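You operate a simulated robot arm through the tools that you are given. There is no shell and no other tool. Be economical: measure what you need, move in short steps, check, and stop when the job is done.

Carry out the task below with a simulated two-armed robot. There is one attempt and no reset: what you move stays moved.

JOB
On the top of the green bench, fold the cloth in half and then in half again.

Only the result counts: the job must be done as asked and must still hold three seconds after the hand-in. Knocking over, shifting, dropping, spilling or breaking anything else fails it. Flat cloth is picked up by pressing the open fingertips on it (5 to 10 N) and closing them slowly along it; thin cloth reads only 2 to 8 mm in the jaws.

ROBOT AND FRAMES
Two 7-joint arms with two-finger parallel grippers on one trunk, on a base that drives. Base frame: it is fixed to the floor where the robot stands at the start and does not move with it; the origin is under the middle of the robot, x ahead of it, y to its left, z up. Readings come in mm, degrees, newtons and seconds.
The left shoulder is at the start at [70, 134, 1151], the right one opposite. Places, roughly: top of the green bench [700, 200, 800]. Payload 1.57 kg a hand.
Tool frame (each hand has its own): the origin (TCP) lies between the finger pads and is the grasp point; the fingertips stand 30 mm ahead of it; z points along the fingers, y is the line along which they close. Largest opening 80 mm; finger width 17, thickness 12; the body of the gripper, 40 by 82 mm, starts 80 mm behind the TCP.
Orientation is told as [roll, pitch, yaw] about the base's x, y, z axes, in that order, counted from this pose: with the fingers straight down and closing along the base's y, the tool's x points along the base's -x, its y along +y and its z along -z.

CONTROLS
- The arms move only by the tool apply_moves. It takes "left_increments", "right_increments" or both (then of equal length, played together; a hand with none holds still); each is a list of rows, each a list of 3 entries, a list of its own where there are three numbers: the turn, a rotation vector about the tool's x, y, z in degrees, then the shift along the tool's x, y, z in m, then the finger opening in m, from 0 to 0.08. In form: [[[wx, wy, wz], [tx, ty, tz], jaw], ...]. A call has 1 to 8 rows; each row shifts and turns the commanded pose from where the row before left it, along the tool's axes as they then stand. Each row takes 0.2 s and may step no farther than 50 mm and 8.6 degrees from the row before; otherwise, or with a gripper value out of range, the whole call is refused. A pose out of reach is approached as far as the arm can. The call stops where the force on the tool passes 40 N (or 10 N more than at its start, if that is more) or the arm is blocked; 0.2 s more then pass. The fingers move at their own pace (about 153 mm/s each) and stop on an object; they squeeze with about 42 N. The grip force told is the motor's: it shows also when the fingers shut on nothing. Time passes only in rows, and 0.2 s behind the last, so rows that do not move let the fingers close. It gives the time, the measured TCP pose, the force on the tool (base axes), the opening and the grip force at its end, in the units of the frame above (readings bear some noise), with the torque about the TCP (base axes, N m) and any sound that the robot's microphone picked up, and new pictures: "views" is both (left out), scene, wrist or none (wrist: the cameras of the hands that moved).
- Cameras (640 x 400 px; columns grow to the right, rows downward): "scene" is now at [130, 13.7, 1365.1]; the picture's right is [0.19, -0.98, 0.00], its down [-0.69, -0.13, -0.71] and it looks along [0.70, 0.13, -0.70] (base axes); focal length 288 px, centre (320, 200). "left" rides on the left gripper at [72, 7, -122] in its tool frame; the picture's right is [-0.09, 1.00, 0.00], its down [-0.84, -0.08, -0.54] and it looks along [-0.54, -0.05, 0.84] (tool axes); focal length 238 px, centre (320, 200). "right" rides on the right gripper at [72, -7, -122] in its tool frame; the picture's right is [0.09, 1.00, 0.00], its down [-0.84, 0.08, -0.54] and it looks along [-0.54, 0.05, 0.84] (tool axes); focal length 238 px, centre (320, 200). There is no depth. A picture from a camera that has moved, and an enlarged one, comes with that camera's place and axes in the base frame and with its lens.
- slide_trunk(by): slides the trunk up (or, below 0, down) by that many mm; the arms and the scene camera ride with it, the base frame stays. It gives what a move gives, with no picture.
- roll_base(legs): drives the robot by 1 to 6 legs, each [ahead, left, turn to the left] in mm, mm and degrees, along the robot's own axes; the way and the turn of a leg run together, so that a leg with both is an arc; at most 1500 mm and 180 degrees a leg. The arms and the cameras ride along, it lands a little off, and it stops where it bumps. It gives what a move gives, and a new picture of the scene camera.
- pan_tilt(pan, tilt): turns the head with the scene camera to pan (to the left, within 86 degrees either way) and tilt (down, from -29 to 69), counted from straight ahead of the robot. It gives what a move gives, and a new picture of the scene camera.
- inspect(camera, box): a new picture of the part [left, top, right, bottom] of that camera's present view, enlarged. No time passes.
- hand_in(): hands the job in; it is judged then, once.

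Work in short steps. Places have to be worked out from the pictures, the camera data and where the tool is seen: move nearer, look again, correct. Check each grasp and each placing, and mend what went wrong. You have 120 turns and 260 pictures in all, those below and enlarged ones among them. Open the grippers and draw the arms clear of the work before you hand the job in, unless the task says otherwise; then end with one line.

The tools are called after "Emit:" by a JSON object that holds its "name" and its "arguments". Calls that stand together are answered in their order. apply_moves: Moves the arms, as the interface text tells. Its arguments: {"type":"object","properties":{"left_increments":{"type":"array","items":{"type":"array"}},"right_increments":{"type":"array","items":{"type":"array"}},"views":{"type":"string","enum":["both","scene","wrist","none"]}},"required":[]} The other tools are called the same way: slide_trunk (by) slides the trunk up or down; roll_base (legs) drives the base; pan_tilt (pan, tilt) turns the head that bears the scene camera; inspect (camera, box) takes an enlarged picture of a part of a camera's view; hand_in () hands the job in.

At the start:

```text
time_s: 0.0
left_eef_pos: [486.3, 236.0, 1038.0]
left_tcp_rot: [-0.1, 0.0, -0.1]
left_contact_force: [0.8, 0.1, -0.3]
left_wrist_torque: [0.01, 0.0, 0.02]
left_opening: 79.8
left_gripper_force: 0.0
right_eef_pos: [440.5, -90.8, 1096.3]
right_tcp_rot: [0.1, -0.1, -0.1]
right_contact_force: [0.0, 0.6, -0.1]
right_wrist_torque: [-0.01, -0.01, -0.01]
right_opening: 79.9
right_gripper_force: 0.1
trunk travel left (down, up): [-725.0, 215.0]
robot x, y, heading: [-2.5, 3.2, 0.3]
head pan, tilt: [10.8, 44.4]
```

scene: 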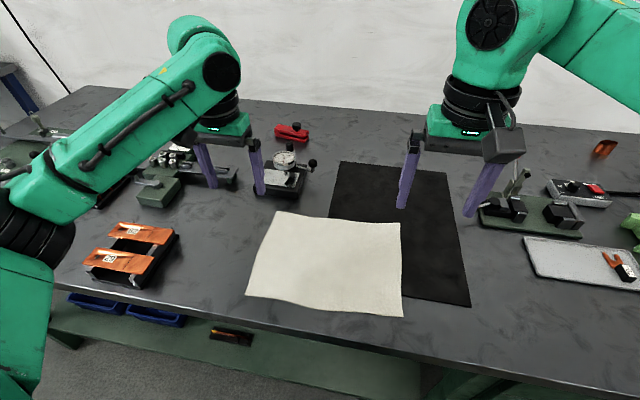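
right: 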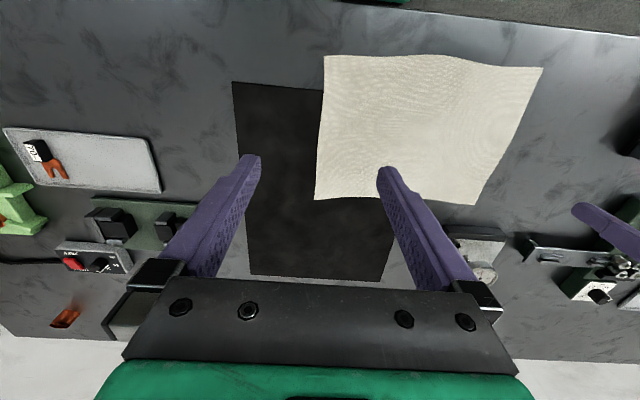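
left: 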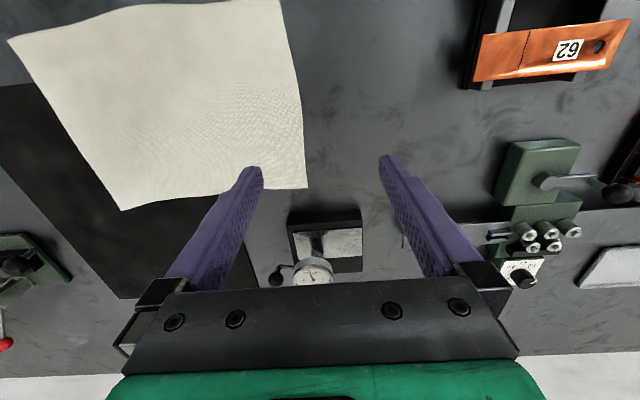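

From triangulating the scene and wrist pictures, the cloth top is at z≈850 with corners at about (588,205), (606,-88), (377,-92) and (368,203). I'll move both hands above the two near corners and check there.

Emit:
{"name": "apply_moves", "arguments": {"left_increments": [[[0, 0, 0], [0.0255, -0.015, 0.032], 0.04], [[0, 0, 0], [0.0255, -0.015, 0.032], 0.04], [[0, 0, 0], [0.0255, -0.015, 0.032], 0.04], [[0, 0, 0], [0.0255, -0.015, 0.032], 0.04], [[0, 0, 0], [0, 0, 0], 0.04]], "right_increments": [[[0, 0, 0], [0.013, 0.007, 0.0465], 0.04], [[0, 0, 0], [0.013, 0.007, 0.0465], 0.04], [[0, 0, 0], [0.013, 0.007, 0.0465], 0.04], [[0, 0, 0], [0.013, 0.007, 0.0465], 0.04], [[0, 0, 0], [0, 0, 0], 0.04]]}}

```text
time_s: 1.2
left_eef_pos: [385.5, 177.3, 908.6]
left_tcp_rot: [0.0, 0.0, 0.1]
left_contact_force: [-0.6, 0.1, -1.0]
left_wrist_torque: [-0.01, 0.02, 0.01]
left_opening: 40.2
left_gripper_force: 0.1
right_eef_pos: [388.0, -59.8, 908.1]
right_tcp_rot: [0.0, -0.1, -0.1]
right_contact_force: [0.9, 0.3, -0.1]
right_wrist_torque: [-0.01, -0.01, 0.01]
right_opening: 40.0
right_gripper_force: 0.1
trunk travel left (down, up): [-725.0, 215.0]
robot x, y, heading: [-1.9, -0.4, 0.1]
head pan, tilt: [10.8, 44.4]
camera scene: at [130.1, 13.7, 1365.1], right [0.19, -0.98, 0.0], down [-0.69, -0.13, -0.71], along [0.7, 0.13, -0.7], focal length 288 px, centre (320, 200)
camera right: at [317.4, -66.4, 1030.1], right [-0.09, 1.0, 0.0], down [0.84, 0.08, 0.54], along [0.54, 0.05, -0.84], focal length 238 px, centre (320, 200)
camera left: at [314.5, 184.9, 1029.6], right [0.09, 1.0, 0.0], down [0.84, -0.08, 0.54], along [0.54, -0.05, -0.84], focal length 238 px, centre (320, 200)
```

scene: 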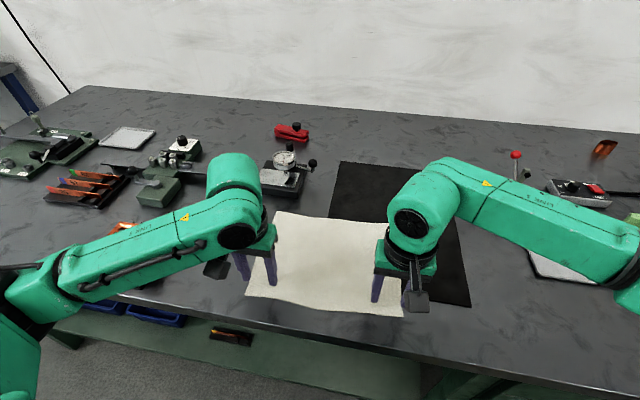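
right: 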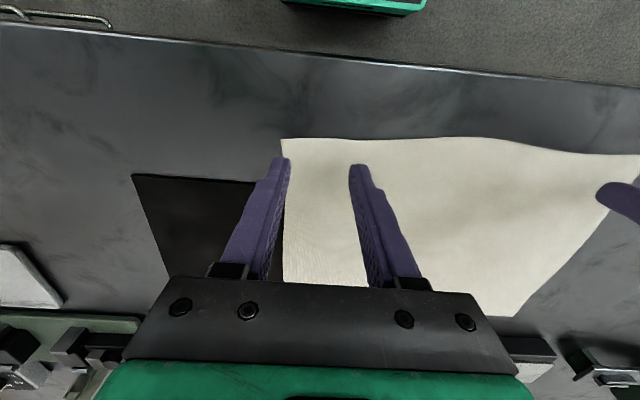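
left: 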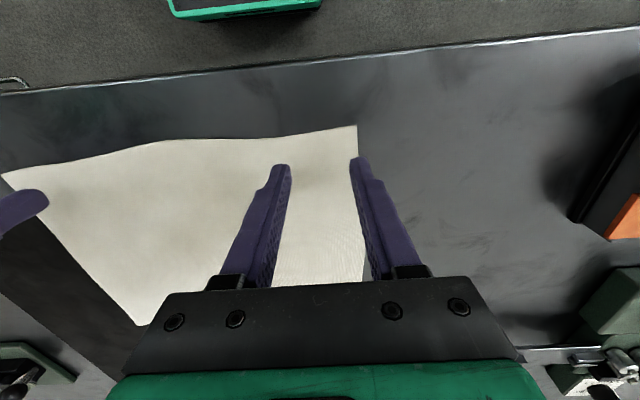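

Corner refinement gives C≈(380,-90) and D≈(367,208). I'll shift both hands slightly inward and descend close to the surface.

Emit:
{"name": "apply_moves", "arguments": {"left_increments": [[[0, 0, 0], [0.003, -0.006, 0.013], 0.036], [[0, 0, 0], [0, 0, 0.01], 0.036]], "right_increments": [[[0, 0, 0], [-0.006, 0.006, 0.013], 0.036], [[0, 0, 0], [0, 0, 0.01], 0.036]], "views": "wrist"}}

```text
time_s: 1.8
left_eef_pos: [382.9, 172.2, 885.8]
left_tcp_rot: [0.0, 0.0, 0.0]
left_contact_force: [-0.3, -0.4, -0.1]
left_wrist_torque: [0.0, 0.0, 0.0]
left_opening: 35.9
left_gripper_force: 0.2
right_eef_pos: [394.1, -55.4, 887.1]
right_tcp_rot: [0.1, 0.0, -0.1]
right_contact_force: [0.8, 0.9, 0.9]
right_wrist_torque: [0.0, -0.02, 0.02]
right_opening: 36.1
right_gripper_force: 0.2
trunk travel left (down, up): [-725.0, 215.0]
robot x, y, heading: [-1.5, -0.8, 0.1]
head pan, tilt: [10.8, 44.4]
camera right: at [323.6, -61.7, 1007.8], right [-0.09, 1.0, 0.0], down [0.84, 0.08, 0.54], along [0.54, 0.05, -0.84], focal length 238 px, centre (320, 200)
camera left: at [311.3, 179.1, 1007.7], right [0.09, 1.0, 0.0], down [0.84, -0.08, 0.54], along [0.54, -0.05, -0.84], focal length 238 px, centre (320, 200)
```

right: 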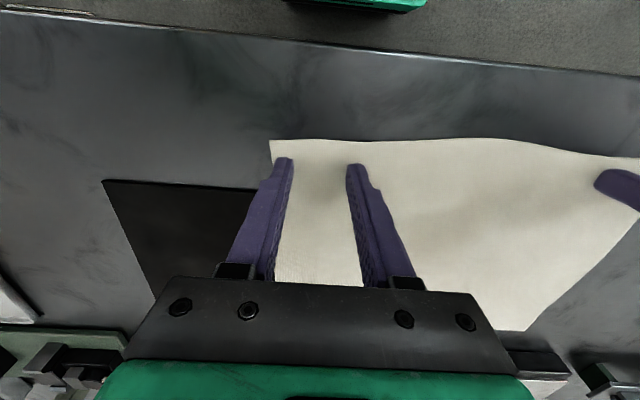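
left: 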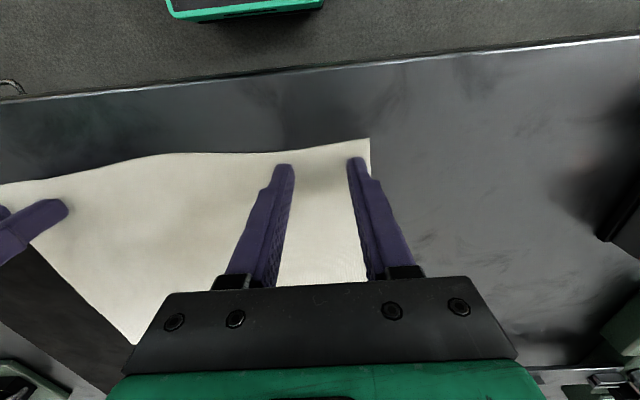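

Both finger pairs are well over the cloth near their corners. I'll descend in small steps to find contact.

Emit:
{"name": "apply_moves", "arguments": {"left_increments": [[[0, 0, 0], [0, 0, 0.003], 0.036], [[0, 0, 0], [0, 0, 0.002], 0.036]], "right_increments": [[[0, 0, 0], [0, 0, 0.003], 0.036], [[0, 0, 0], [0, 0, 0.002], 0.036]], "views": "none"}}

Emit:
{"name": "apply_moves", "arguments": {"left_increments": [[[0, 0, 0], [0, 0, 0.002], 0.036]], "right_increments": [[[0, 0, 0], [0, 0, 0.002], 0.036]], "views": "none"}}

```text
time_s: 2.4
left_eef_pos: [381.0, 171.5, 880.7]
left_tcp_rot: [0.0, 0.0, 0.0]
left_contact_force: [-0.5, -0.1, 2.6]
left_wrist_torque: [0.03, 0.01, -0.03]
left_opening: 36.0
left_gripper_force: 0.0
right_eef_pos: [394.0, -55.9, 882.1]
right_tcp_rot: [0.0, -0.1, 0.0]
right_contact_force: [-0.4, 0.4, 0.0]
right_wrist_torque: [0.0, 0.0, 0.0]
right_opening: 36.4
right_gripper_force: 0.0
trunk travel left (down, up): [-725.0, 215.0]
robot x, y, heading: [3.5, 0.5, 0.0]
head pan, tilt: [10.8, 44.4]
```

```text
time_s: 2.8
left_eef_pos: [380.9, 172.0, 881.6]
left_tcp_rot: [0.0, -0.3, 0.2]
left_contact_force: [2.3, 1.1, 16.3]
left_wrist_torque: [0.12, 0.01, -0.06]
left_opening: 35.9
left_gripper_force: 0.0
right_eef_pos: [393.4, -55.8, 881.8]
right_tcp_rot: [0.1, -0.2, -0.1]
right_contact_force: [1.3, -0.1, 7.3]
right_wrist_torque: [-0.14, -0.03, 0.03]
right_opening: 36.0
right_gripper_force: 0.1
trunk travel left (down, up): [-725.0, 215.0]
robot x, y, heading: [-1.5, -1.5, 0.2]
head pan, tilt: [10.8, 44.4]
```

The left presses with 16 N and the right with 7 N. I'll back the left off by 1 mm and close both slowly.

Emit:
{"name": "apply_moves", "arguments": {"left_increments": [[[0, 0, 0], [0, 0, -0.001], 0.034], [[0, 0, 0], [0, 0, 0], 0.029], [[0, 0, 0], [0, 0, 0], 0.024], [[0, 0, 0], [0, 0, 0], 0.019], [[0, 0, 0], [0, 0, 0], 0.014], [[0, 0, 0], [0, 0, 0], 0.009], [[0, 0, 0], [0, 0, 0], 0.004], [[0, 0, 0], [0, 0, 0], 0.0]], "right_increments": [[[0, 0, 0], [0, 0, 0], 0.034], [[0, 0, 0], [0, 0, 0], 0.029], [[0, 0, 0], [0, 0, 0], 0.024], [[0, 0, 0], [0, 0, 0], 0.019], [[0, 0, 0], [0, 0, 0], 0.014], [[0, 0, 0], [0, 0, 0], 0.009], [[0, 0, 0], [0, 0, 0], 0.004], [[0, 0, 0], [0, 0, 0], 0.0]]}}

```text
time_s: 4.6
left_eef_pos: [379.5, 170.5, 882.2]
left_tcp_rot: [0.0, 0.0, -0.1]
left_contact_force: [0.0, -2.1, 10.6]
left_wrist_torque: [-0.04, -0.01, 0.05]
left_opening: 6.6
left_gripper_force: 26.5
right_eef_pos: [391.4, -55.6, 880.8]
right_tcp_rot: [0.2, -0.3, -0.1]
right_contact_force: [0.4, 1.1, 18.6]
right_wrist_torque: [-0.06, 0.03, -0.01]
right_opening: 1.7
right_gripper_force: 23.7
trunk travel left (down, up): [-725.0, 215.0]
robot x, y, heading: [1.9, 1.2, -0.0]
head pan, tilt: [10.8, 44.4]
camera scene: at [126.0, 13.3, 1365.6], right [0.19, -0.98, 0.0], down [-0.68, -0.13, -0.72], along [0.7, 0.13, -0.7], focal length 288 px, centre (320, 200)
camera right: at [320.8, -62.4, 1002.9], right [-0.09, 1.0, 0.0], down [0.83, 0.08, 0.55], along [0.54, 0.05, -0.84], focal length 238 px, centre (320, 200)
camera left: at [308.5, 178.3, 1002.7], right [0.09, 1.0, 0.0], down [0.84, -0.08, 0.54], along [0.54, -0.05, -0.84], focal length 238 px, centre (320, 200)
```

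scene: 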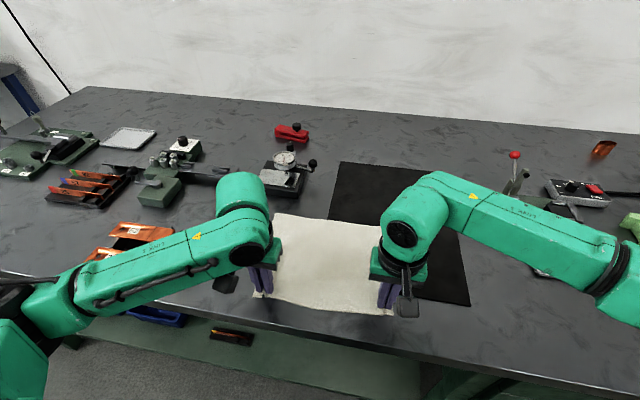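
right: 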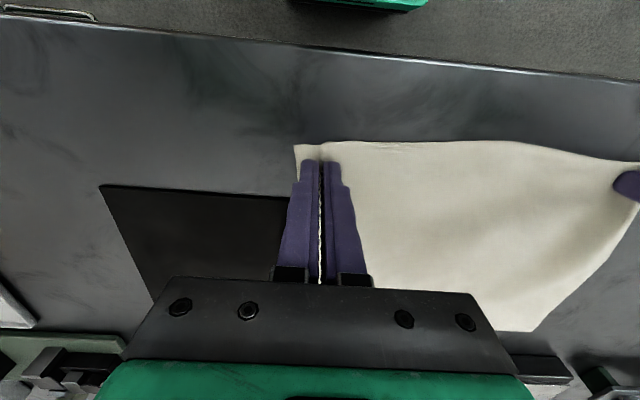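
left: 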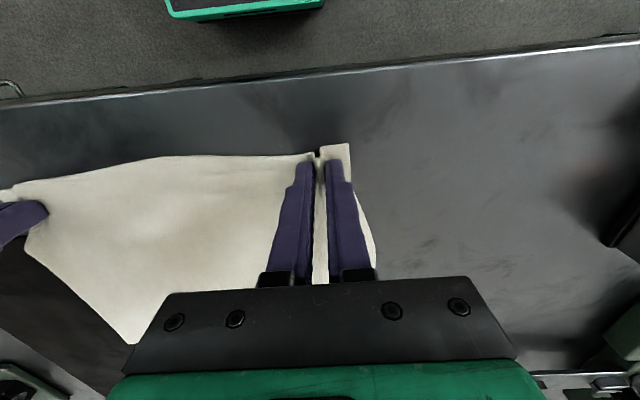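

The left holds (6.6 mm), but the right reads only 1.7 mm. I'll lift both 40 mm to see whether the cloth comes up.

Emit:
{"name": "apply_moves", "arguments": {"left_increments": [[[0, 0, 0], [0, 0, 0], 0.0], [[0, 0, 0], [0, 0, -0.02], 0.0], [[0, 0, 0], [0, 0, -0.02], 0.0]], "right_increments": [[[0, 0, 0], [0, 0, 0], 0.0], [[0, 0, 0], [0, 0, -0.02], 0.0], [[0, 0, 0], [0, 0, -0.02], 0.0]]}}

```text
time_s: 5.4
left_eef_pos: [381.0, 170.4, 921.3]
left_tcp_rot: [0.0, 0.1, 0.0]
left_contact_force: [0.3, -2.5, 0.3]
left_wrist_torque: [-0.06, -0.04, 0.04]
left_opening: 6.8
left_gripper_force: 26.4
right_eef_pos: [392.7, -55.1, 921.0]
right_tcp_rot: [0.0, -0.1, 0.0]
right_contact_force: [-0.8, 1.9, 0.4]
right_wrist_torque: [0.04, 0.0, -0.03]
right_opening: 1.6
right_gripper_force: 23.1
trunk travel left (down, up): [-725.0, 215.0]
robot x, y, heading: [1.9, -0.4, -0.0]
head pan, tilt: [10.8, 44.4]
camera scene: at [128.5, 13.5, 1365.1], right [0.19, -0.98, 0.0], down [-0.69, -0.13, -0.72], along [0.7, 0.13, -0.7], focal length 288 px, centre (320, 200)
camera right: at [322.0, -62.1, 1042.7], right [-0.09, 1.0, 0.0], down [0.84, 0.08, 0.54], along [0.54, 0.05, -0.84], focal length 238 px, centre (320, 200)
camera left: at [309.9, 178.6, 1042.6], right [0.09, 1.0, 0.0], down [0.84, -0.08, 0.54], along [0.54, -0.05, -0.84], focal length 238 px, centre (320, 200)
```

scene: 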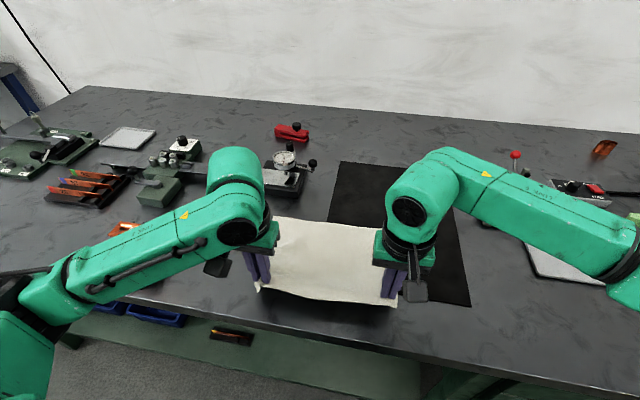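
right: 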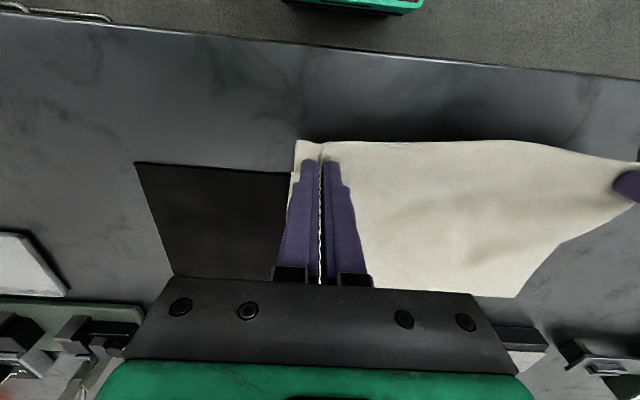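
left: 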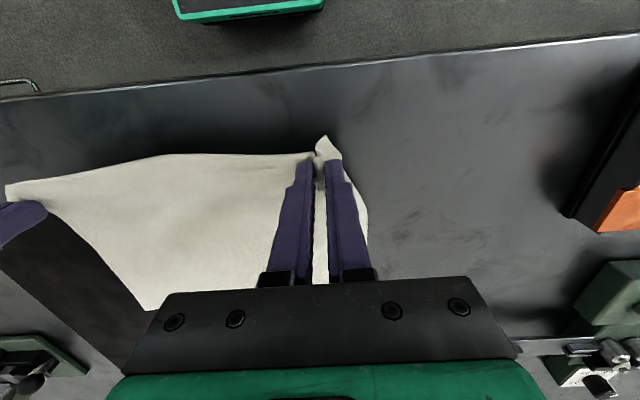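

Both corners came up with the cloth, and there's light tension between the hands. Next I'll carry them forward and over in an arc, stopping above the fold line to check.

Emit:
{"name": "apply_moves", "arguments": {"left_increments": [[[0, 0, 0], [-0.0145, 0, -0.0125], 0], [[0, 0, 0], [-0.0145, 0, -0.0125], 0], [[0, 0, 0], [-0.015, 0, -0.011], 0], [[0, 0, 0], [-0.015, 0, -0.011], 0], [[0, 0, 0], [-0.019, 0, -0.0045], 0], [[0, 0, 0], [-0.019, 0, -0.0045], 0], [[0, 0, 0], [-0.019, 0, 0.0045], 0], [[0, 0, 0], [-0.019, 0, 0.0045], 0]], "right_increments": [[[0, 0, 0], [-0.015, 0, -0.0125], 0], [[0, 0, 0], [-0.015, 0, -0.0125], 0], [[0, 0, 0], [-0.0155, 0, -0.011], 0], [[0, 0, 0], [-0.0155, 0, -0.011], 0], [[0, 0, 0], [-0.0195, 0, -0.0045], 0], [[0, 0, 0], [-0.0195, 0, -0.0045], 0], [[0, 0, 0], [-0.0195, 0, 0.0045], 0], [[0, 0, 0], [-0.0195, 0, 0.0045], 0]]}}

```text
time_s: 7.2
left_eef_pos: [517.3, 170.2, 965.4]
left_tcp_rot: [0.0, 0.2, 0.0]
left_contact_force: [-0.1, -3.0, -0.4]
left_wrist_torque: [-0.08, 0.02, 0.01]
left_opening: 6.9
left_gripper_force: 26.5
right_eef_pos: [535.3, -55.5, 965.8]
right_tcp_rot: [-0.1, 0.1, -0.1]
right_contact_force: [0.0, 2.7, 0.1]
right_wrist_torque: [0.12, 0.0, -0.04]
right_opening: 1.4
right_gripper_force: 23.3
trunk travel left (down, up): [-725.0, 215.0]
robot x, y, heading: [1.0, -4.8, -0.0]
head pan, tilt: [10.8, 44.4]
camera scene: at [131.7, 13.8, 1364.9], right [0.19, -0.98, 0.0], down [-0.69, -0.13, -0.71], along [0.7, 0.13, -0.7], focal length 288 px, centre (320, 200)
camera right: at [464.7, -63.3, 1088.1], right [-0.09, 1.0, 0.0], down [0.84, 0.08, 0.54], along [0.54, 0.05, -0.84], focal length 238 px, centre (320, 200)
camera left: at [446.8, 178.7, 1086.7], right [0.09, 1.0, 0.0], down [0.84, -0.08, 0.54], along [0.54, -0.05, -0.84], focal length 238 px, centre (320, 200)
```

scene: 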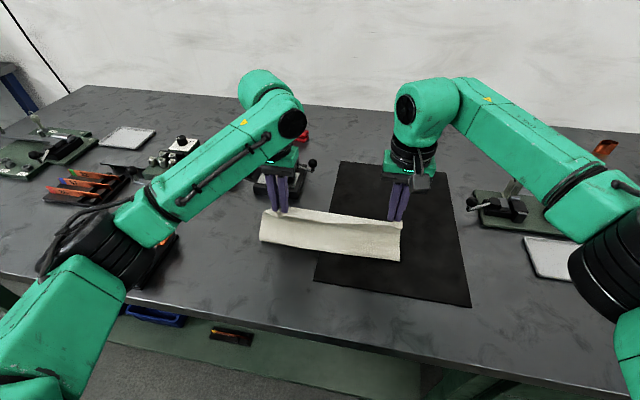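
right: 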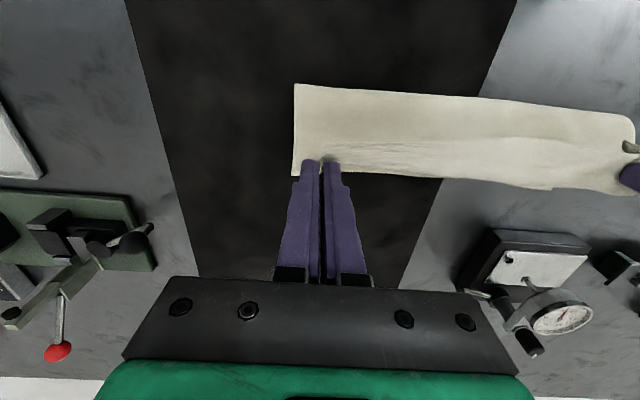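
left: 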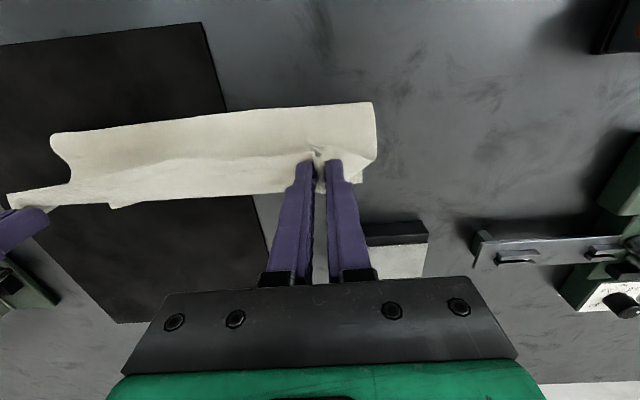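

The cloth is folding well. The far edge is at x≈585 (right side slightly dragged back), so I'll finish the arc with the left to x≈577 and the right to x≈580, down to just above the lower layer.

Emit:
{"name": "apply_moves", "arguments": {"left_increments": [[[0, 0, 0], [-0.015, 0, 0.008], 0], [[0, 0, 0], [-0.015, 0, 0.012], 0], [[0, 0, 0], [-0.012, 0, 0.014], 0], [[0, 0, 0], [-0.01, 0, 0.014], 0], [[0, 0, 0], [-0.006, 0, 0.014], 0], [[0, 0, 0], [-0.002, 0, 0.01], 0]], "right_increments": [[[0, 0, 0], [-0.011, 0, 0.008], 0], [[0, 0, 0], [-0.011, 0, 0.012], 0], [[0, 0, 0], [-0.009, 0, 0.014], 0], [[0, 0, 0], [-0.007, 0, 0.014], 0], [[0, 0, 0], [-0.005, 0, 0.014], 0], [[0, 0, 0], [-0.002, 0, 0.01], 0]]}}

```text
time_s: 8.6
left_eef_pos: [576.9, 170.1, 895.3]
left_tcp_rot: [0.0, 0.1, 0.0]
left_contact_force: [0.6, -2.8, -0.3]
left_wrist_torque: [-0.06, -0.02, 0.01]
left_opening: 6.5
left_gripper_force: 26.5
right_eef_pos: [579.8, -56.2, 895.5]
right_tcp_rot: [0.0, 0.0, -0.1]
right_contact_force: [0.5, 1.3, 0.3]
right_wrist_torque: [0.06, 0.02, -0.01]
right_opening: 1.5
right_gripper_force: 23.4
trunk travel left (down, up): [-725.0, 215.0]
robot x, y, heading: [-1.0, 1.9, -0.2]
head pan, tilt: [10.8, 44.4]
camera scene: at [130.2, 13.8, 1365.1], right [0.19, -0.98, 0.0], down [-0.69, -0.13, -0.71], along [0.7, 0.13, -0.7], focal length 288 px, centre (320, 200)
camera right: at [509.6, -62.6, 1016.5], right [-0.09, 1.0, 0.0], down [0.84, 0.08, 0.54], along [0.54, 0.05, -0.84], focal length 238 px, centre (320, 200)
camera left: at [505.7, 178.0, 1015.8], right [0.09, 1.0, 0.0], down [0.84, -0.08, 0.54], along [0.54, -0.05, -0.84], focal length 238 px, centre (320, 200)
```

scene: 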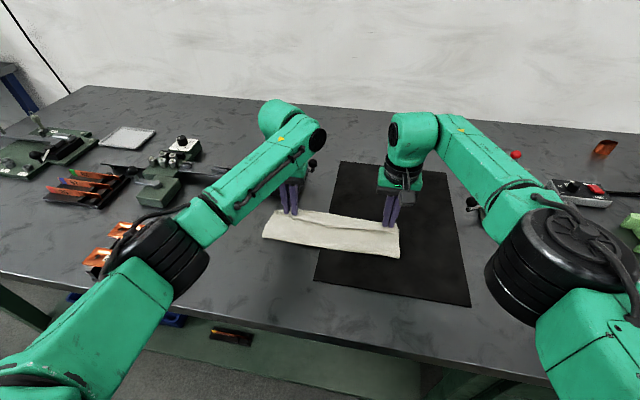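
right: 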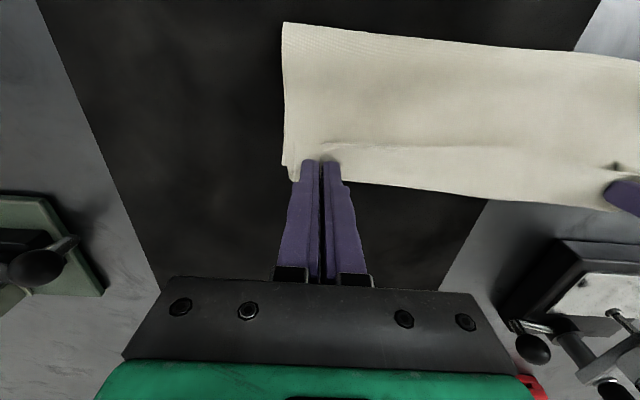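
left: 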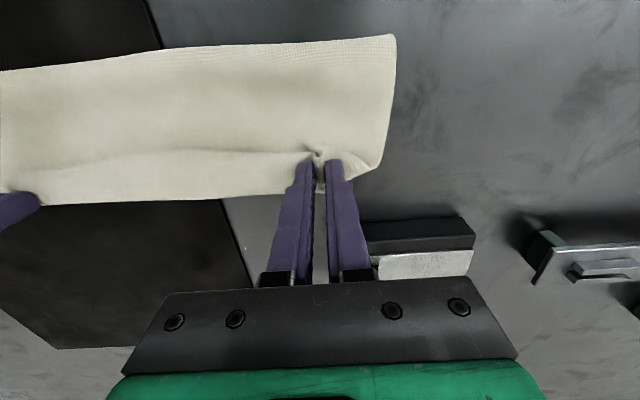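

Both corners now hang just above the far edge. I'll zoom in on both before releasing.

Emit:
{"name": "inspect", "arguments": {"camera": "left", "box": [200, 20, 440, 220]}}

Emit:
{"name": "inspect", "arguments": {"camera": "right", "box": [240, 10, 480, 220]}}

```text
2.00 times, centred on (320, 120) of left
camera zoom: at [505.7, 178.0, 1015.8], right [0.09, 1.0, 0.0], down [0.84, -0.08, 0.54], along [0.54, -0.05, -0.84], focal length 477 px, centre (320, 360)
```

zoom: 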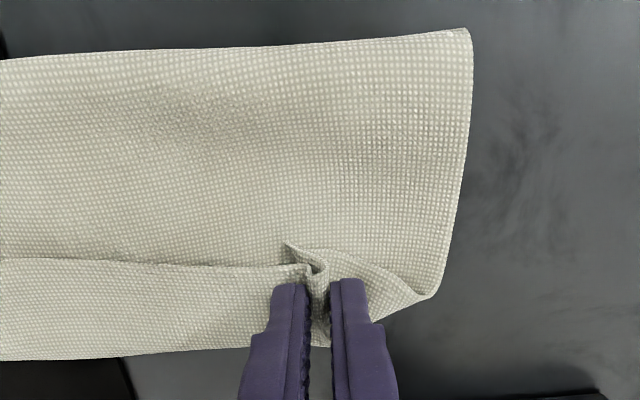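

```text
1.90 times, centred on (360, 115) of right
camera zoom: at [509.6, -62.6, 1016.5], right [-0.09, 1.0, 0.0], down [0.84, 0.08, 0.54], along [0.54, 0.05, -0.84], focal length 454 px, centre (244, 362)
```

zoom: 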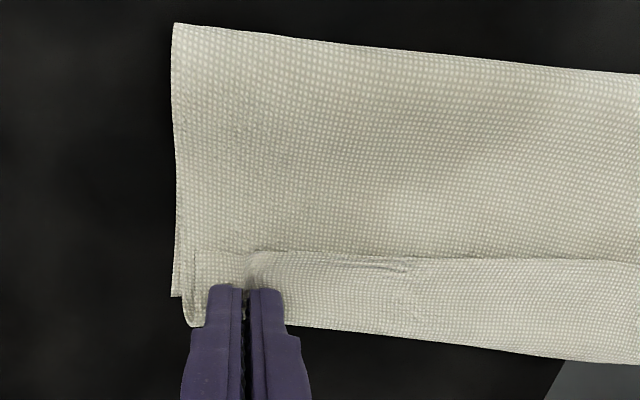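

As expected, the hem pinched by the hands is turned back on top by about 15 mm. I'll release here, a few mm above the surface, so it can spring out, then rise straight up and look.

Emit:
{"name": "apply_moves", "arguments": {"left_increments": [[[0, 0, 0], [-0.004, 0, 0], 0.0], [[0, 0, 0], [0, 0, 0], 0.015], [[0, 0, 0], [0, 0, 0], 0.03], [[0, 0, 0], [0, 0, -0.02], 0.03], [[0, 0, 0], [0, 0, -0.03], 0.03], [[0, 0, 0], [0.02, 0, -0.04], 0.03], [[0, 0, 0], [0.02, 0.02, -0.04], 0.03]], "right_increments": [[[0, 0, 0], [-0.004, 0, 0], 0.0], [[0, 0, 0], [0, 0, 0], 0.015], [[0, 0, 0], [0, 0, 0], 0.03], [[0, 0, 0], [0, 0, -0.02], 0.03], [[0, 0, 0], [0, 0, -0.03], 0.03], [[0, 0, 0], [0.02, 0, -0.04], 0.03], [[0, 0, 0], [0.02, -0.02, -0.04], 0.03]]}}

```text
time_s: 10.2
left_eef_pos: [539.7, 192.7, 1027.1]
left_tcp_rot: [0.0, 0.0, 0.0]
left_contact_force: [-0.6, 0.1, -0.3]
left_wrist_torque: [-0.03, -0.05, -0.01]
left_opening: 30.0
left_gripper_force: 0.2
right_eef_pos: [541.1, -74.3, 1026.5]
right_tcp_rot: [0.0, -0.2, -0.1]
right_contact_force: [-0.2, -0.1, 0.2]
right_wrist_torque: [0.0, -0.05, -0.01]
right_opening: 30.2
right_gripper_force: 0.0
trunk travel left (down, up): [-725.0, 215.0]
robot x, y, heading: [-2.0, -1.2, 0.1]
head pan, tilt: [10.8, 44.4]
camera scene: at [126.4, 14.0, 1365.4], right [0.19, -0.98, 0.0], down [-0.69, -0.13, -0.72], along [0.7, 0.13, -0.7], focal length 288 px, centre (320, 200)
camera right: at [470.5, -81.7, 1148.8], right [-0.09, 1.0, 0.0], down [0.84, 0.08, 0.54], along [0.54, 0.05, -0.84], focal length 238 px, centre (320, 200)
camera left: at [467.6, 198.9, 1148.4], right [0.09, 1.0, 0.0], down [0.84, -0.08, 0.54], along [0.54, -0.05, -0.84], focal length 238 px, centre (320, 200)
```

scene: 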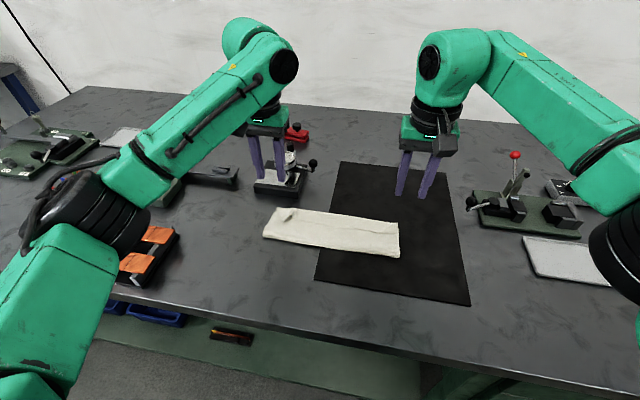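
right: 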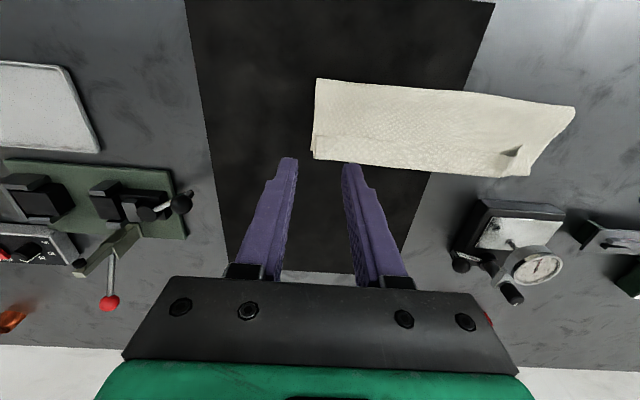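
left: 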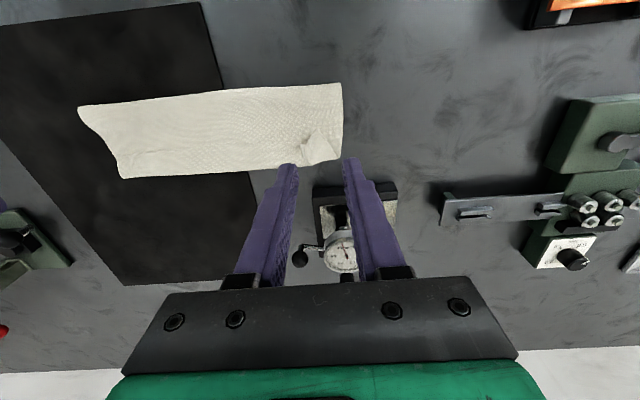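

The hem unrolled mostly by itself. I'll zoom in to see the two corners.

Emit:
{"name": "inspect", "arguments": {"camera": "left", "box": [60, 60, 380, 200]}}

Emit:
{"name": "inspect", "arguments": {"camera": "right", "box": [290, 60, 590, 200]}}

Emit:
{"name": "inspect", "arguments": {"camera": "scene", "box": [240, 190, 420, 280]}}

```text
2.00 times, centred on (220, 130) of left
camera zoom: at [467.6, 198.9, 1148.4], right [0.09, 1.0, 0.0], down [0.84, -0.08, 0.54], along [0.54, -0.05, -0.84], focal length 477 px, centre (520, 340)
```

zoom: 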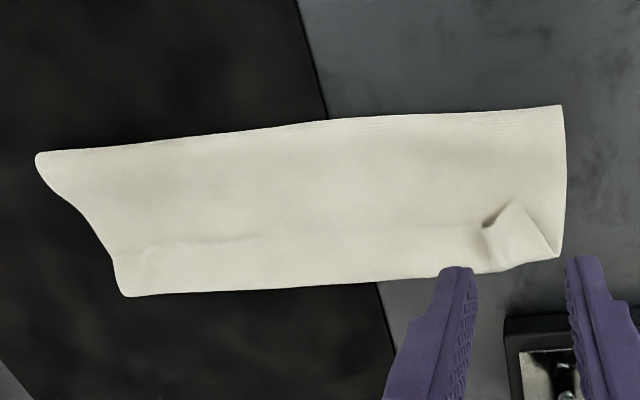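

```text
2.13 times, centred on (440, 130) of right
camera zoom: at [470.5, -81.7, 1148.8], right [-0.09, 1.0, 0.0], down [0.84, 0.08, 0.54], along [0.54, 0.05, -0.84], focal length 508 px, centre (64, 349)
```

zoom: 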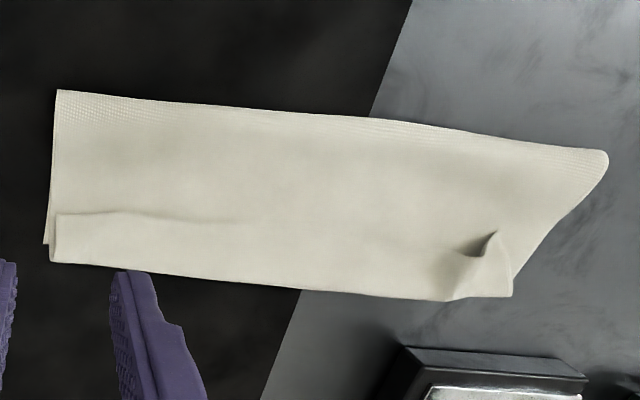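

```text
3.56 times, centred on (330, 235) of scene
camera zoom: at [126.4, 14.0, 1365.4], right [0.19, -0.98, 0.0], down [-0.69, -0.13, -0.72], along [0.7, 0.13, -0.7], focal length 1025 px, centre (284, 76)
```

zoom: 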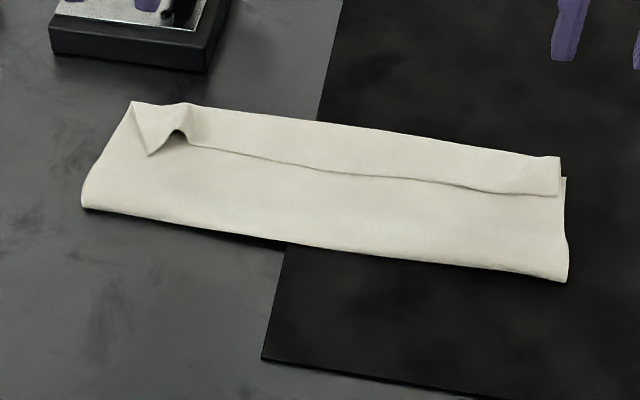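

The zoom shows the hem turned back about 30 mm across the whole top edge, because the pinch sat well inside the edge. To fix this I'll regrip the hem's free edge with the fingers closing along x, so the edge stands up in the jaw, and lay it again. First I'll yaw both hands 90°.

Emit:
{"name": "apply_moves", "arguments": {"left_increments": [[[0, 0, 8.2], [0, 0, 0], 0.03], [[0, 0, 8.2], [0, 0, 0], 0.03], [[0, 0, 8.2], [0, 0, 0], 0.03], [[0, 0, 8.2], [0, 0, 0], 0.03], [[0, 0, 8.2], [0, 0, 0], 0.03], [[0, 0, 8.2], [0, 0, 0], 0.03]], "right_increments": [[[0, 0, -8.2], [0, 0, 0], 0.03], [[0, 0, -8.2], [0, 0, 0], 0.03], [[0, 0, -8.2], [0, 0, 0], 0.03], [[0, 0, -8.2], [0, 0, 0], 0.03], [[0, 0, -8.2], [0, 0, 0], 0.03], [[0, 0, -8.2], [0, 0, 0], 0.03]], "views": "none"}}

Emit:
{"name": "apply_moves", "arguments": {"left_increments": [[[0, 0, 8.2], [0, 0, 0], 0.03], [[0, 0, 8.2], [0, 0, 0], 0.03], [[0, 0, 8.2], [0, 0, 0], 0.03], [[0, 0, 8.2], [0, 0, 0], 0.03], [[0, 0, 8.2], [0, 0, 0], 0.03], [[0, 0, 0], [0, 0, 0], 0.03]], "right_increments": [[[0, 0, -8.2], [0, 0, 0], 0.03], [[0, 0, -8.2], [0, 0, 0], 0.03], [[0, 0, -8.2], [0, 0, 0], 0.03], [[0, 0, -8.2], [0, 0, 0], 0.03], [[0, 0, -8.2], [0, 0, 0], 0.03], [[0, 0, 0], [0, 0, 0], 0.03]]}}

```text
time_s: 11.6
left_eef_pos: [541.0, 190.9, 1026.4]
left_tcp_rot: [-0.1, 0.1, -49.3]
left_contact_force: [0.2, 0.1, -0.1]
left_wrist_torque: [0.0, -0.02, 0.02]
left_opening: 29.9
left_gripper_force: 0.0
right_eef_pos: [544.0, -75.6, 1025.5]
right_tcp_rot: [0.0, 0.1, 21.8]
right_contact_force: [-1.5, 0.1, -0.7]
right_wrist_torque: [-0.02, 0.01, -0.01]
right_opening: 29.8
right_gripper_force: 0.0
right hand out of reach, approached as far as the arm can: row 4, 5, 6
trunk travel left (down, up): [-725.0, 215.0]
robot x, y, heading: [1.6, 0.1, 0.3]
head pan, tilt: [10.8, 44.4]
```

```text
time_s: 13.0
left_eef_pos: [541.7, 190.9, 1025.5]
left_tcp_rot: [-0.1, 0.0, -90.3]
left_contact_force: [-0.4, 0.9, 0.2]
left_wrist_torque: [-0.01, 0.04, -0.01]
left_opening: 29.9
left_gripper_force: 0.1
right_eef_pos: [513.4, -73.9, 1018.1]
right_tcp_rot: [0.0, 0.1, 29.0]
right_contact_force: [0.3, -1.2, -0.9]
right_wrist_torque: [0.01, 0.01, -0.06]
right_opening: 30.2
right_gripper_force: 0.1
right hand out of reach, approached as far as the arm can: row 1, 2, 3, 4, 5
trunk travel left (down, up): [-725.0, 215.0]
robot x, y, heading: [-0.4, 1.1, 0.0]
head pan, tilt: [10.8, 44.4]
camera scene: at [130.2, 13.7, 1365.1], right [0.19, -0.98, 0.0], down [-0.69, -0.13, -0.71], along [0.7, 0.13, -0.7], focal length 288 px, centre (320, 200)
camera right: at [454.1, -113.9, 1139.8], right [-0.56, 0.83, 0.0], down [0.7, 0.47, 0.54], along [0.45, 0.3, -0.84], focal length 238 px, centre (320, 200)
camera left: at [549.2, 263.8, 1146.3], right [1.0, -0.1, 0.0], down [-0.08, -0.84, 0.54], along [-0.05, -0.54, -0.84], focal length 238 px, centre (320, 200)
```

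scene: 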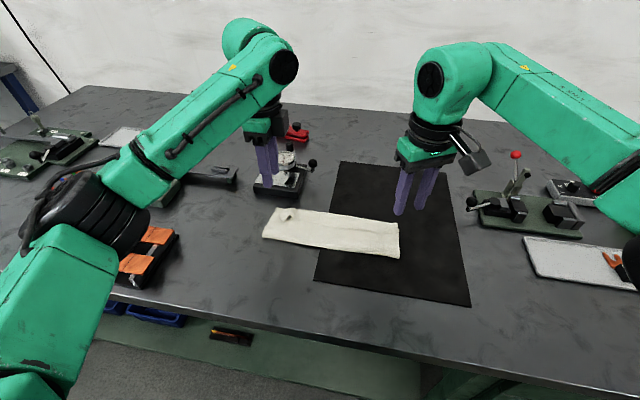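
right: 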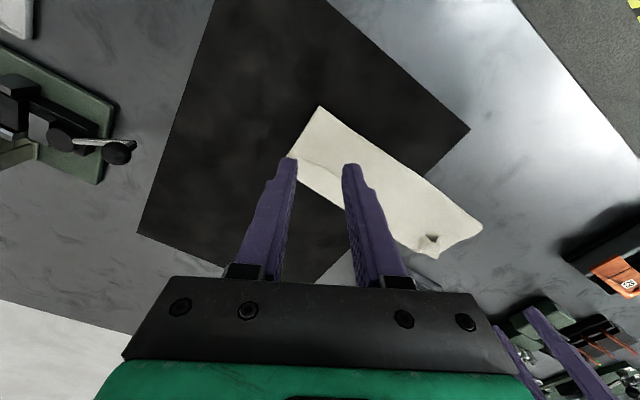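
left: 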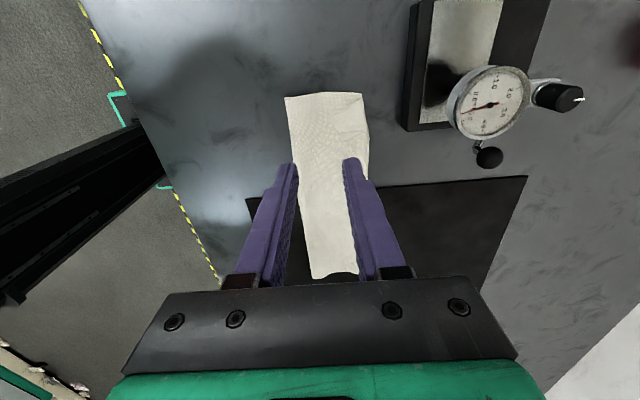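

The left turned fine, but the right is limited in that direction. I'll turn the right hand the other way.

Emit:
{"name": "apply_moves", "arguments": {"right_increments": [[[0, 0, 8.5], [0, 0, 0], 0.03], [[0, 0, 8.5], [0, 0, 0], 0.03], [[0, 0, 8.5], [0, 0, 0], 0.03], [[0, 0, 8.5], [0, 0, 0], 0.03], [[0, 0, 8.5], [0, 0, 0], 0.03], [[0, 0, 8.5], [0, 0, 0], 0.03], [[0, 0, 8.5], [0, 0, 0], 0.03], [[0, 0, 8.5], [0, 0, 0], 0.03]], "views": "none"}}

Emit:
{"name": "apply_moves", "arguments": {"right_increments": [[[0, 0, 8.5], [0, 0, 0], 0.03], [[0, 0, 8.5], [0, 0, 0], 0.03], [[0, 0, 8.5], [0, 0, 0], 0.03], [[0, 0, 8.5], [0, 0, 0], 0.03], [[0, 0, 8.5], [0, 0, 0], 0.03], [[0, 0, 0], [0, 0, 0], 0.03]], "views": "none"}}

```text
time_s: 14.8
left_eef_pos: [541.6, 190.4, 1024.5]
left_tcp_rot: [-0.1, 0.0, -90.2]
left_contact_force: [1.0, -0.7, -0.3]
left_wrist_torque: [0.01, 0.01, 0.01]
left_opening: 29.9
left_gripper_force: 0.0
right_eef_pos: [512.9, -73.8, 1017.4]
right_tcp_rot: [0.0, 0.0, -39.3]
right_contact_force: [-0.4, -0.5, 0.3]
right_wrist_torque: [0.0, -0.01, 0.02]
right_opening: 29.9
right_gripper_force: 0.1
trunk travel left (down, up): [-725.0, 215.0]
robot x, y, heading: [2.7, 1.6, 0.1]
head pan, tilt: [10.8, 44.4]
```

```text
time_s: 16.2
left_eef_pos: [540.7, 191.1, 1024.2]
left_tcp_rot: [-0.1, 0.1, -90.2]
left_contact_force: [0.7, 0.5, 1.3]
left_wrist_torque: [-0.01, 0.0, -0.02]
left_opening: 30.2
left_gripper_force: 0.1
right_eef_pos: [511.9, -72.7, 1018.1]
right_tcp_rot: [0.0, 0.0, -81.6]
right_contact_force: [0.1, 0.3, -0.7]
right_wrist_torque: [0.01, 0.02, -0.01]
right_opening: 29.6
right_gripper_force: 0.0
trunk travel left (down, up): [-725.0, 215.0]
robot x, y, heading: [-0.3, -1.1, 0.2]
head pan, tilt: [10.8, 44.4]
```

Both hands can close along x. I'll bring them over the hem's free edge (x≈563) with a 5° tilt so the outer finger presses the hem and the inner one stays just above the layer beneath.

Emit:
{"name": "apply_moves", "arguments": {"left_increments": [[[0, 0, 0], [-0.0137, 0.0083, 0.034], 0.024], [[0, 0, 0], [-0.0137, 0.0083, 0.034], 0.024], [[0, 0, 0], [-0.0137, 0.0083, 0.034], 0.024], [[5, 0, 0], [0, 0, 0], 0.024], [[0, 0, 0], [0, 0, 0], 0.024]], "right_increments": [[[0, 0, 8.4], [0, 0, 0.005], 0.024], [[0, 0, 0], [0.006, 0.028, 0.038], 0.024], [[0, 0, 0], [0.006, 0.028, 0.038], 0.024], [[5, 0, 0], [0, 0, 0.015], 0.024], [[0, 0, 0], [0, 0, 0], 0.024]]}}

```text
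time_s: 17.4
left_eef_pos: [567.6, 149.7, 922.6]
left_tcp_rot: [-5.1, 0.0, -90.2]
left_contact_force: [-0.9, 0.3, -0.2]
left_wrist_torque: [0.0, -0.02, -0.03]
left_opening: 23.9
left_gripper_force: 0.0
right_eef_pos: [568.9, -62.1, 921.0]
right_tcp_rot: [-5.0, 0.0, -89.9]
right_contact_force: [0.1, 0.4, 0.7]
right_wrist_torque: [0.02, 0.0, -0.02]
right_opening: 24.0
right_gripper_force: 0.1
trunk travel left (down, up): [-725.0, 215.0]
robot x, y, heading: [-2.4, -4.3, 0.0]
head pan, tilt: [10.8, 44.4]
camera scene: at [129.8, 13.5, 1365.2], right [0.19, -0.98, 0.0], down [-0.69, -0.13, -0.71], along [0.7, 0.13, -0.7], focal length 288 px, centre (320, 200)
camera right: at [573.7, 10.4, 1042.6], right [0.99, 0.09, -0.09], down [0.12, -0.84, 0.53], along [-0.02, -0.54, -0.84], focal length 238 px, centre (320, 200)
camera left: at [584.7, 221.7, 1043.1], right [0.99, -0.1, -0.09], down [-0.03, -0.84, 0.55], along [-0.13, -0.54, -0.83], focal length 238 px, centre (320, 200)
```

scene: 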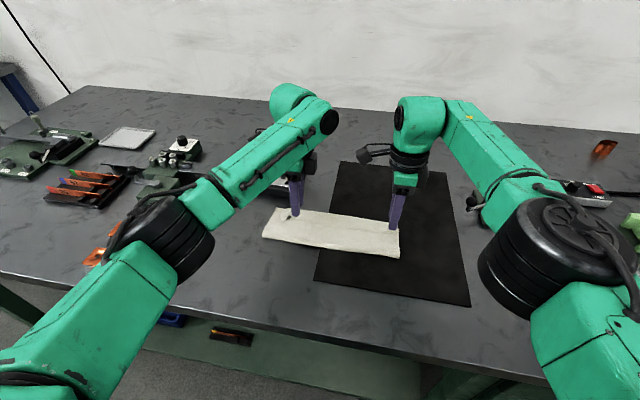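
right: 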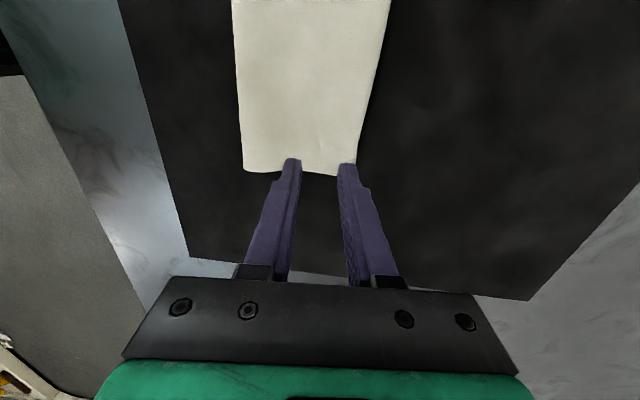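
left: 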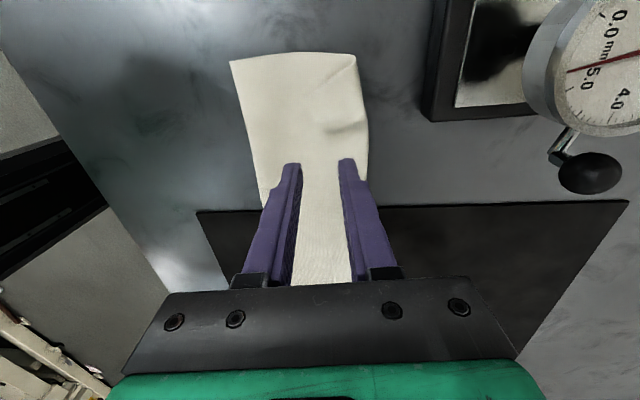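

Emit:
{"name": "inspect", "arguments": {"camera": "right", "box": [220, 60, 420, 200]}}

Emit:
{"name": "inspect", "arguments": {"camera": "left", "box": [210, 40, 410, 200]}}

```text
2.86 times, centred on (320, 130) of right
camera zoom: at [573.7, 10.4, 1042.6], right [0.99, 0.09, -0.09], down [0.12, -0.84, 0.53], along [-0.02, -0.54, -0.84], focal length 681 px, centre (320, 400)
```

zoom: 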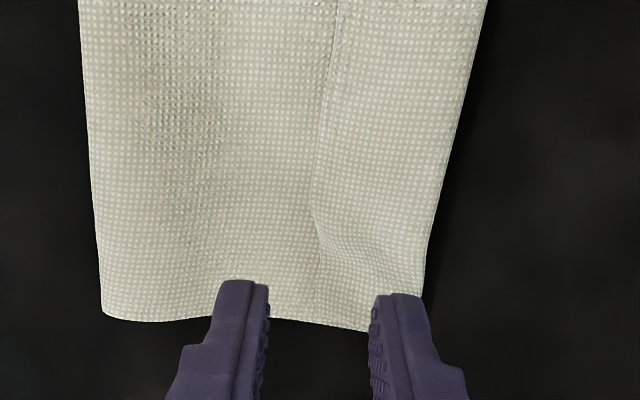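

```text
2.50 times, centred on (310, 120) of left
camera zoom: at [584.7, 221.7, 1043.1], right [0.99, -0.1, -0.09], down [-0.03, -0.84, 0.55], along [-0.13, -0.54, -0.83], focal length 596 px, centre (345, 400)
```

zoom: 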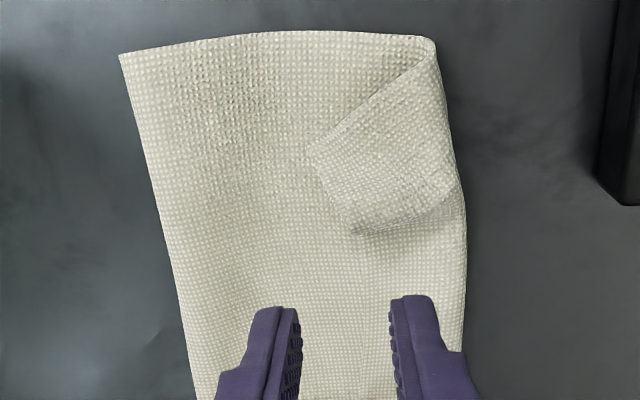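

The right fingers straddle the hem edge, and the left seems to as well. I'll descend until the outer fingers touch.

Emit:
{"name": "apply_moves", "arguments": {"left_increments": [[[0, 0, 0], [0, 0.0015, 0.018], 0.024], [[0, 0, 0], [0, 0.0015, 0.016], 0.024]], "right_increments": [[[0, 0, 0], [0, 0.0015, 0.018], 0.024], [[0, 0, 0], [0, 0.0015, 0.014], 0.024]], "views": "none"}}

Emit:
{"name": "apply_moves", "arguments": {"left_increments": [[[0, 0, 0], [0, 0, 0.0015], 0.024]], "right_increments": [[[0, 0, 0], [0, 0, 0.0015], 0.024]], "views": "none"}}

```text
time_s: 18.0
left_eef_pos: [567.9, 149.8, 887.6]
left_tcp_rot: [-5.1, 0.0, -90.3]
left_contact_force: [0.1, -0.8, -0.1]
left_wrist_torque: [-0.03, 0.0, 0.01]
left_opening: 23.9
left_gripper_force: 0.1
right_eef_pos: [569.3, -62.2, 890.3]
right_tcp_rot: [-5.0, 0.1, -89.9]
right_contact_force: [-0.8, -0.2, -0.1]
right_wrist_torque: [0.0, 0.0, 0.0]
right_opening: 23.8
right_gripper_force: 0.1
trunk travel left (down, up): [-725.0, 215.0]
robot x, y, heading: [2.5, 0.4, -0.0]
head pan, tilt: [10.8, 44.4]
```

```text
time_s: 18.4
left_eef_pos: [566.6, 149.4, 887.7]
left_tcp_rot: [-5.1, 0.0, -90.3]
left_contact_force: [0.5, -0.7, 0.1]
left_wrist_torque: [-0.01, -0.01, 0.0]
left_opening: 24.2
left_gripper_force: 0.0
right_eef_pos: [569.8, -61.0, 888.1]
right_tcp_rot: [-4.9, 0.0, -90.1]
right_contact_force: [-0.4, -0.4, 0.9]
right_wrist_torque: [0.0, 0.0, 0.0]
right_opening: 23.9
right_gripper_force: 0.1
trunk travel left (down, up): [-725.0, 215.0]
robot x, y, heading: [0.4, -0.7, 0.2]
head pan, tilt: [10.8, 44.4]
```

Emit:
{"name": "apply_moves", "arguments": {"left_increments": [[[0, 0, 0], [0, 0, 0.0015], 0.024]], "right_increments": [[[0, 0, 0], [0, 0, 0.0015], 0.024]], "views": "none"}}

Emit:
{"name": "apply_moves", "arguments": {"left_increments": [[[0, 0, 0], [0, 0, 0.0015], 0.024]], "right_increments": [[[0, 0, 0], [0, 0, 0.0015], 0.024]], "views": "none"}}

```text
time_s: 18.8
left_eef_pos: [565.7, 150.3, 885.6]
left_tcp_rot: [-4.9, -0.1, -90.2]
left_contact_force: [0.2, 0.1, 0.0]
left_wrist_torque: [0.01, -0.02, 0.0]
left_opening: 24.2
left_gripper_force: 0.0
right_eef_pos: [568.7, -62.0, 887.6]
right_tcp_rot: [-4.9, 0.1, -90.0]
right_contact_force: [0.6, -0.3, 4.0]
right_wrist_torque: [0.02, -0.09, 0.01]
right_opening: 24.5
right_gripper_force: 1.1
trunk travel left (down, up): [-725.0, 215.0]
robot x, y, heading: [4.9, 1.5, -0.1]
head pan, tilt: [10.8, 44.4]
```

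```text
time_s: 19.2
left_eef_pos: [564.1, 150.2, 884.3]
left_tcp_rot: [-4.9, -0.1, -90.1]
left_contact_force: [-0.2, 0.0, 1.0]
left_wrist_torque: [0.01, -0.03, -0.01]
left_opening: 23.9
left_gripper_force: 0.0
right_eef_pos: [568.0, -60.9, 887.3]
right_tcp_rot: [-4.7, 0.1, -90.1]
right_contact_force: [2.7, 0.8, 11.6]
right_wrist_torque: [-0.03, -0.28, 0.0]
right_opening: 26.1
right_gripper_force: 0.8
trunk travel left (down, up): [-725.0, 215.0]
robot x, y, heading: [0.7, -2.6, 0.1]
head pan, tilt: [10.8, 44.4]
```

Emit:
{"name": "apply_moves", "arguments": {"left_increments": [[[0, 0, 0], [0, 0, 0.0018], 0.024]], "right_increments": [[[0, 0, 0], [0, 0, -0.0005], 0.024]], "views": "none"}}

```text
time_s: 19.6
left_eef_pos: [564.0, 148.7, 882.9]
left_tcp_rot: [-4.9, -0.2, -90.2]
left_contact_force: [-0.1, 0.7, 2.8]
left_wrist_torque: [0.01, -0.05, 0.01]
left_opening: 24.3
left_gripper_force: 0.0
right_eef_pos: [567.8, -62.1, 887.1]
right_tcp_rot: [-4.9, 0.1, -89.9]
right_contact_force: [4.8, -0.4, 13.6]
right_wrist_torque: [-0.07, -0.36, 0.0]
right_opening: 26.8
right_gripper_force: 1.8
trunk travel left (down, up): [-725.0, 215.0]
robot x, y, heading: [-2.5, -0.3, -0.2]
head pan, tilt: [10.8, 44.4]
```

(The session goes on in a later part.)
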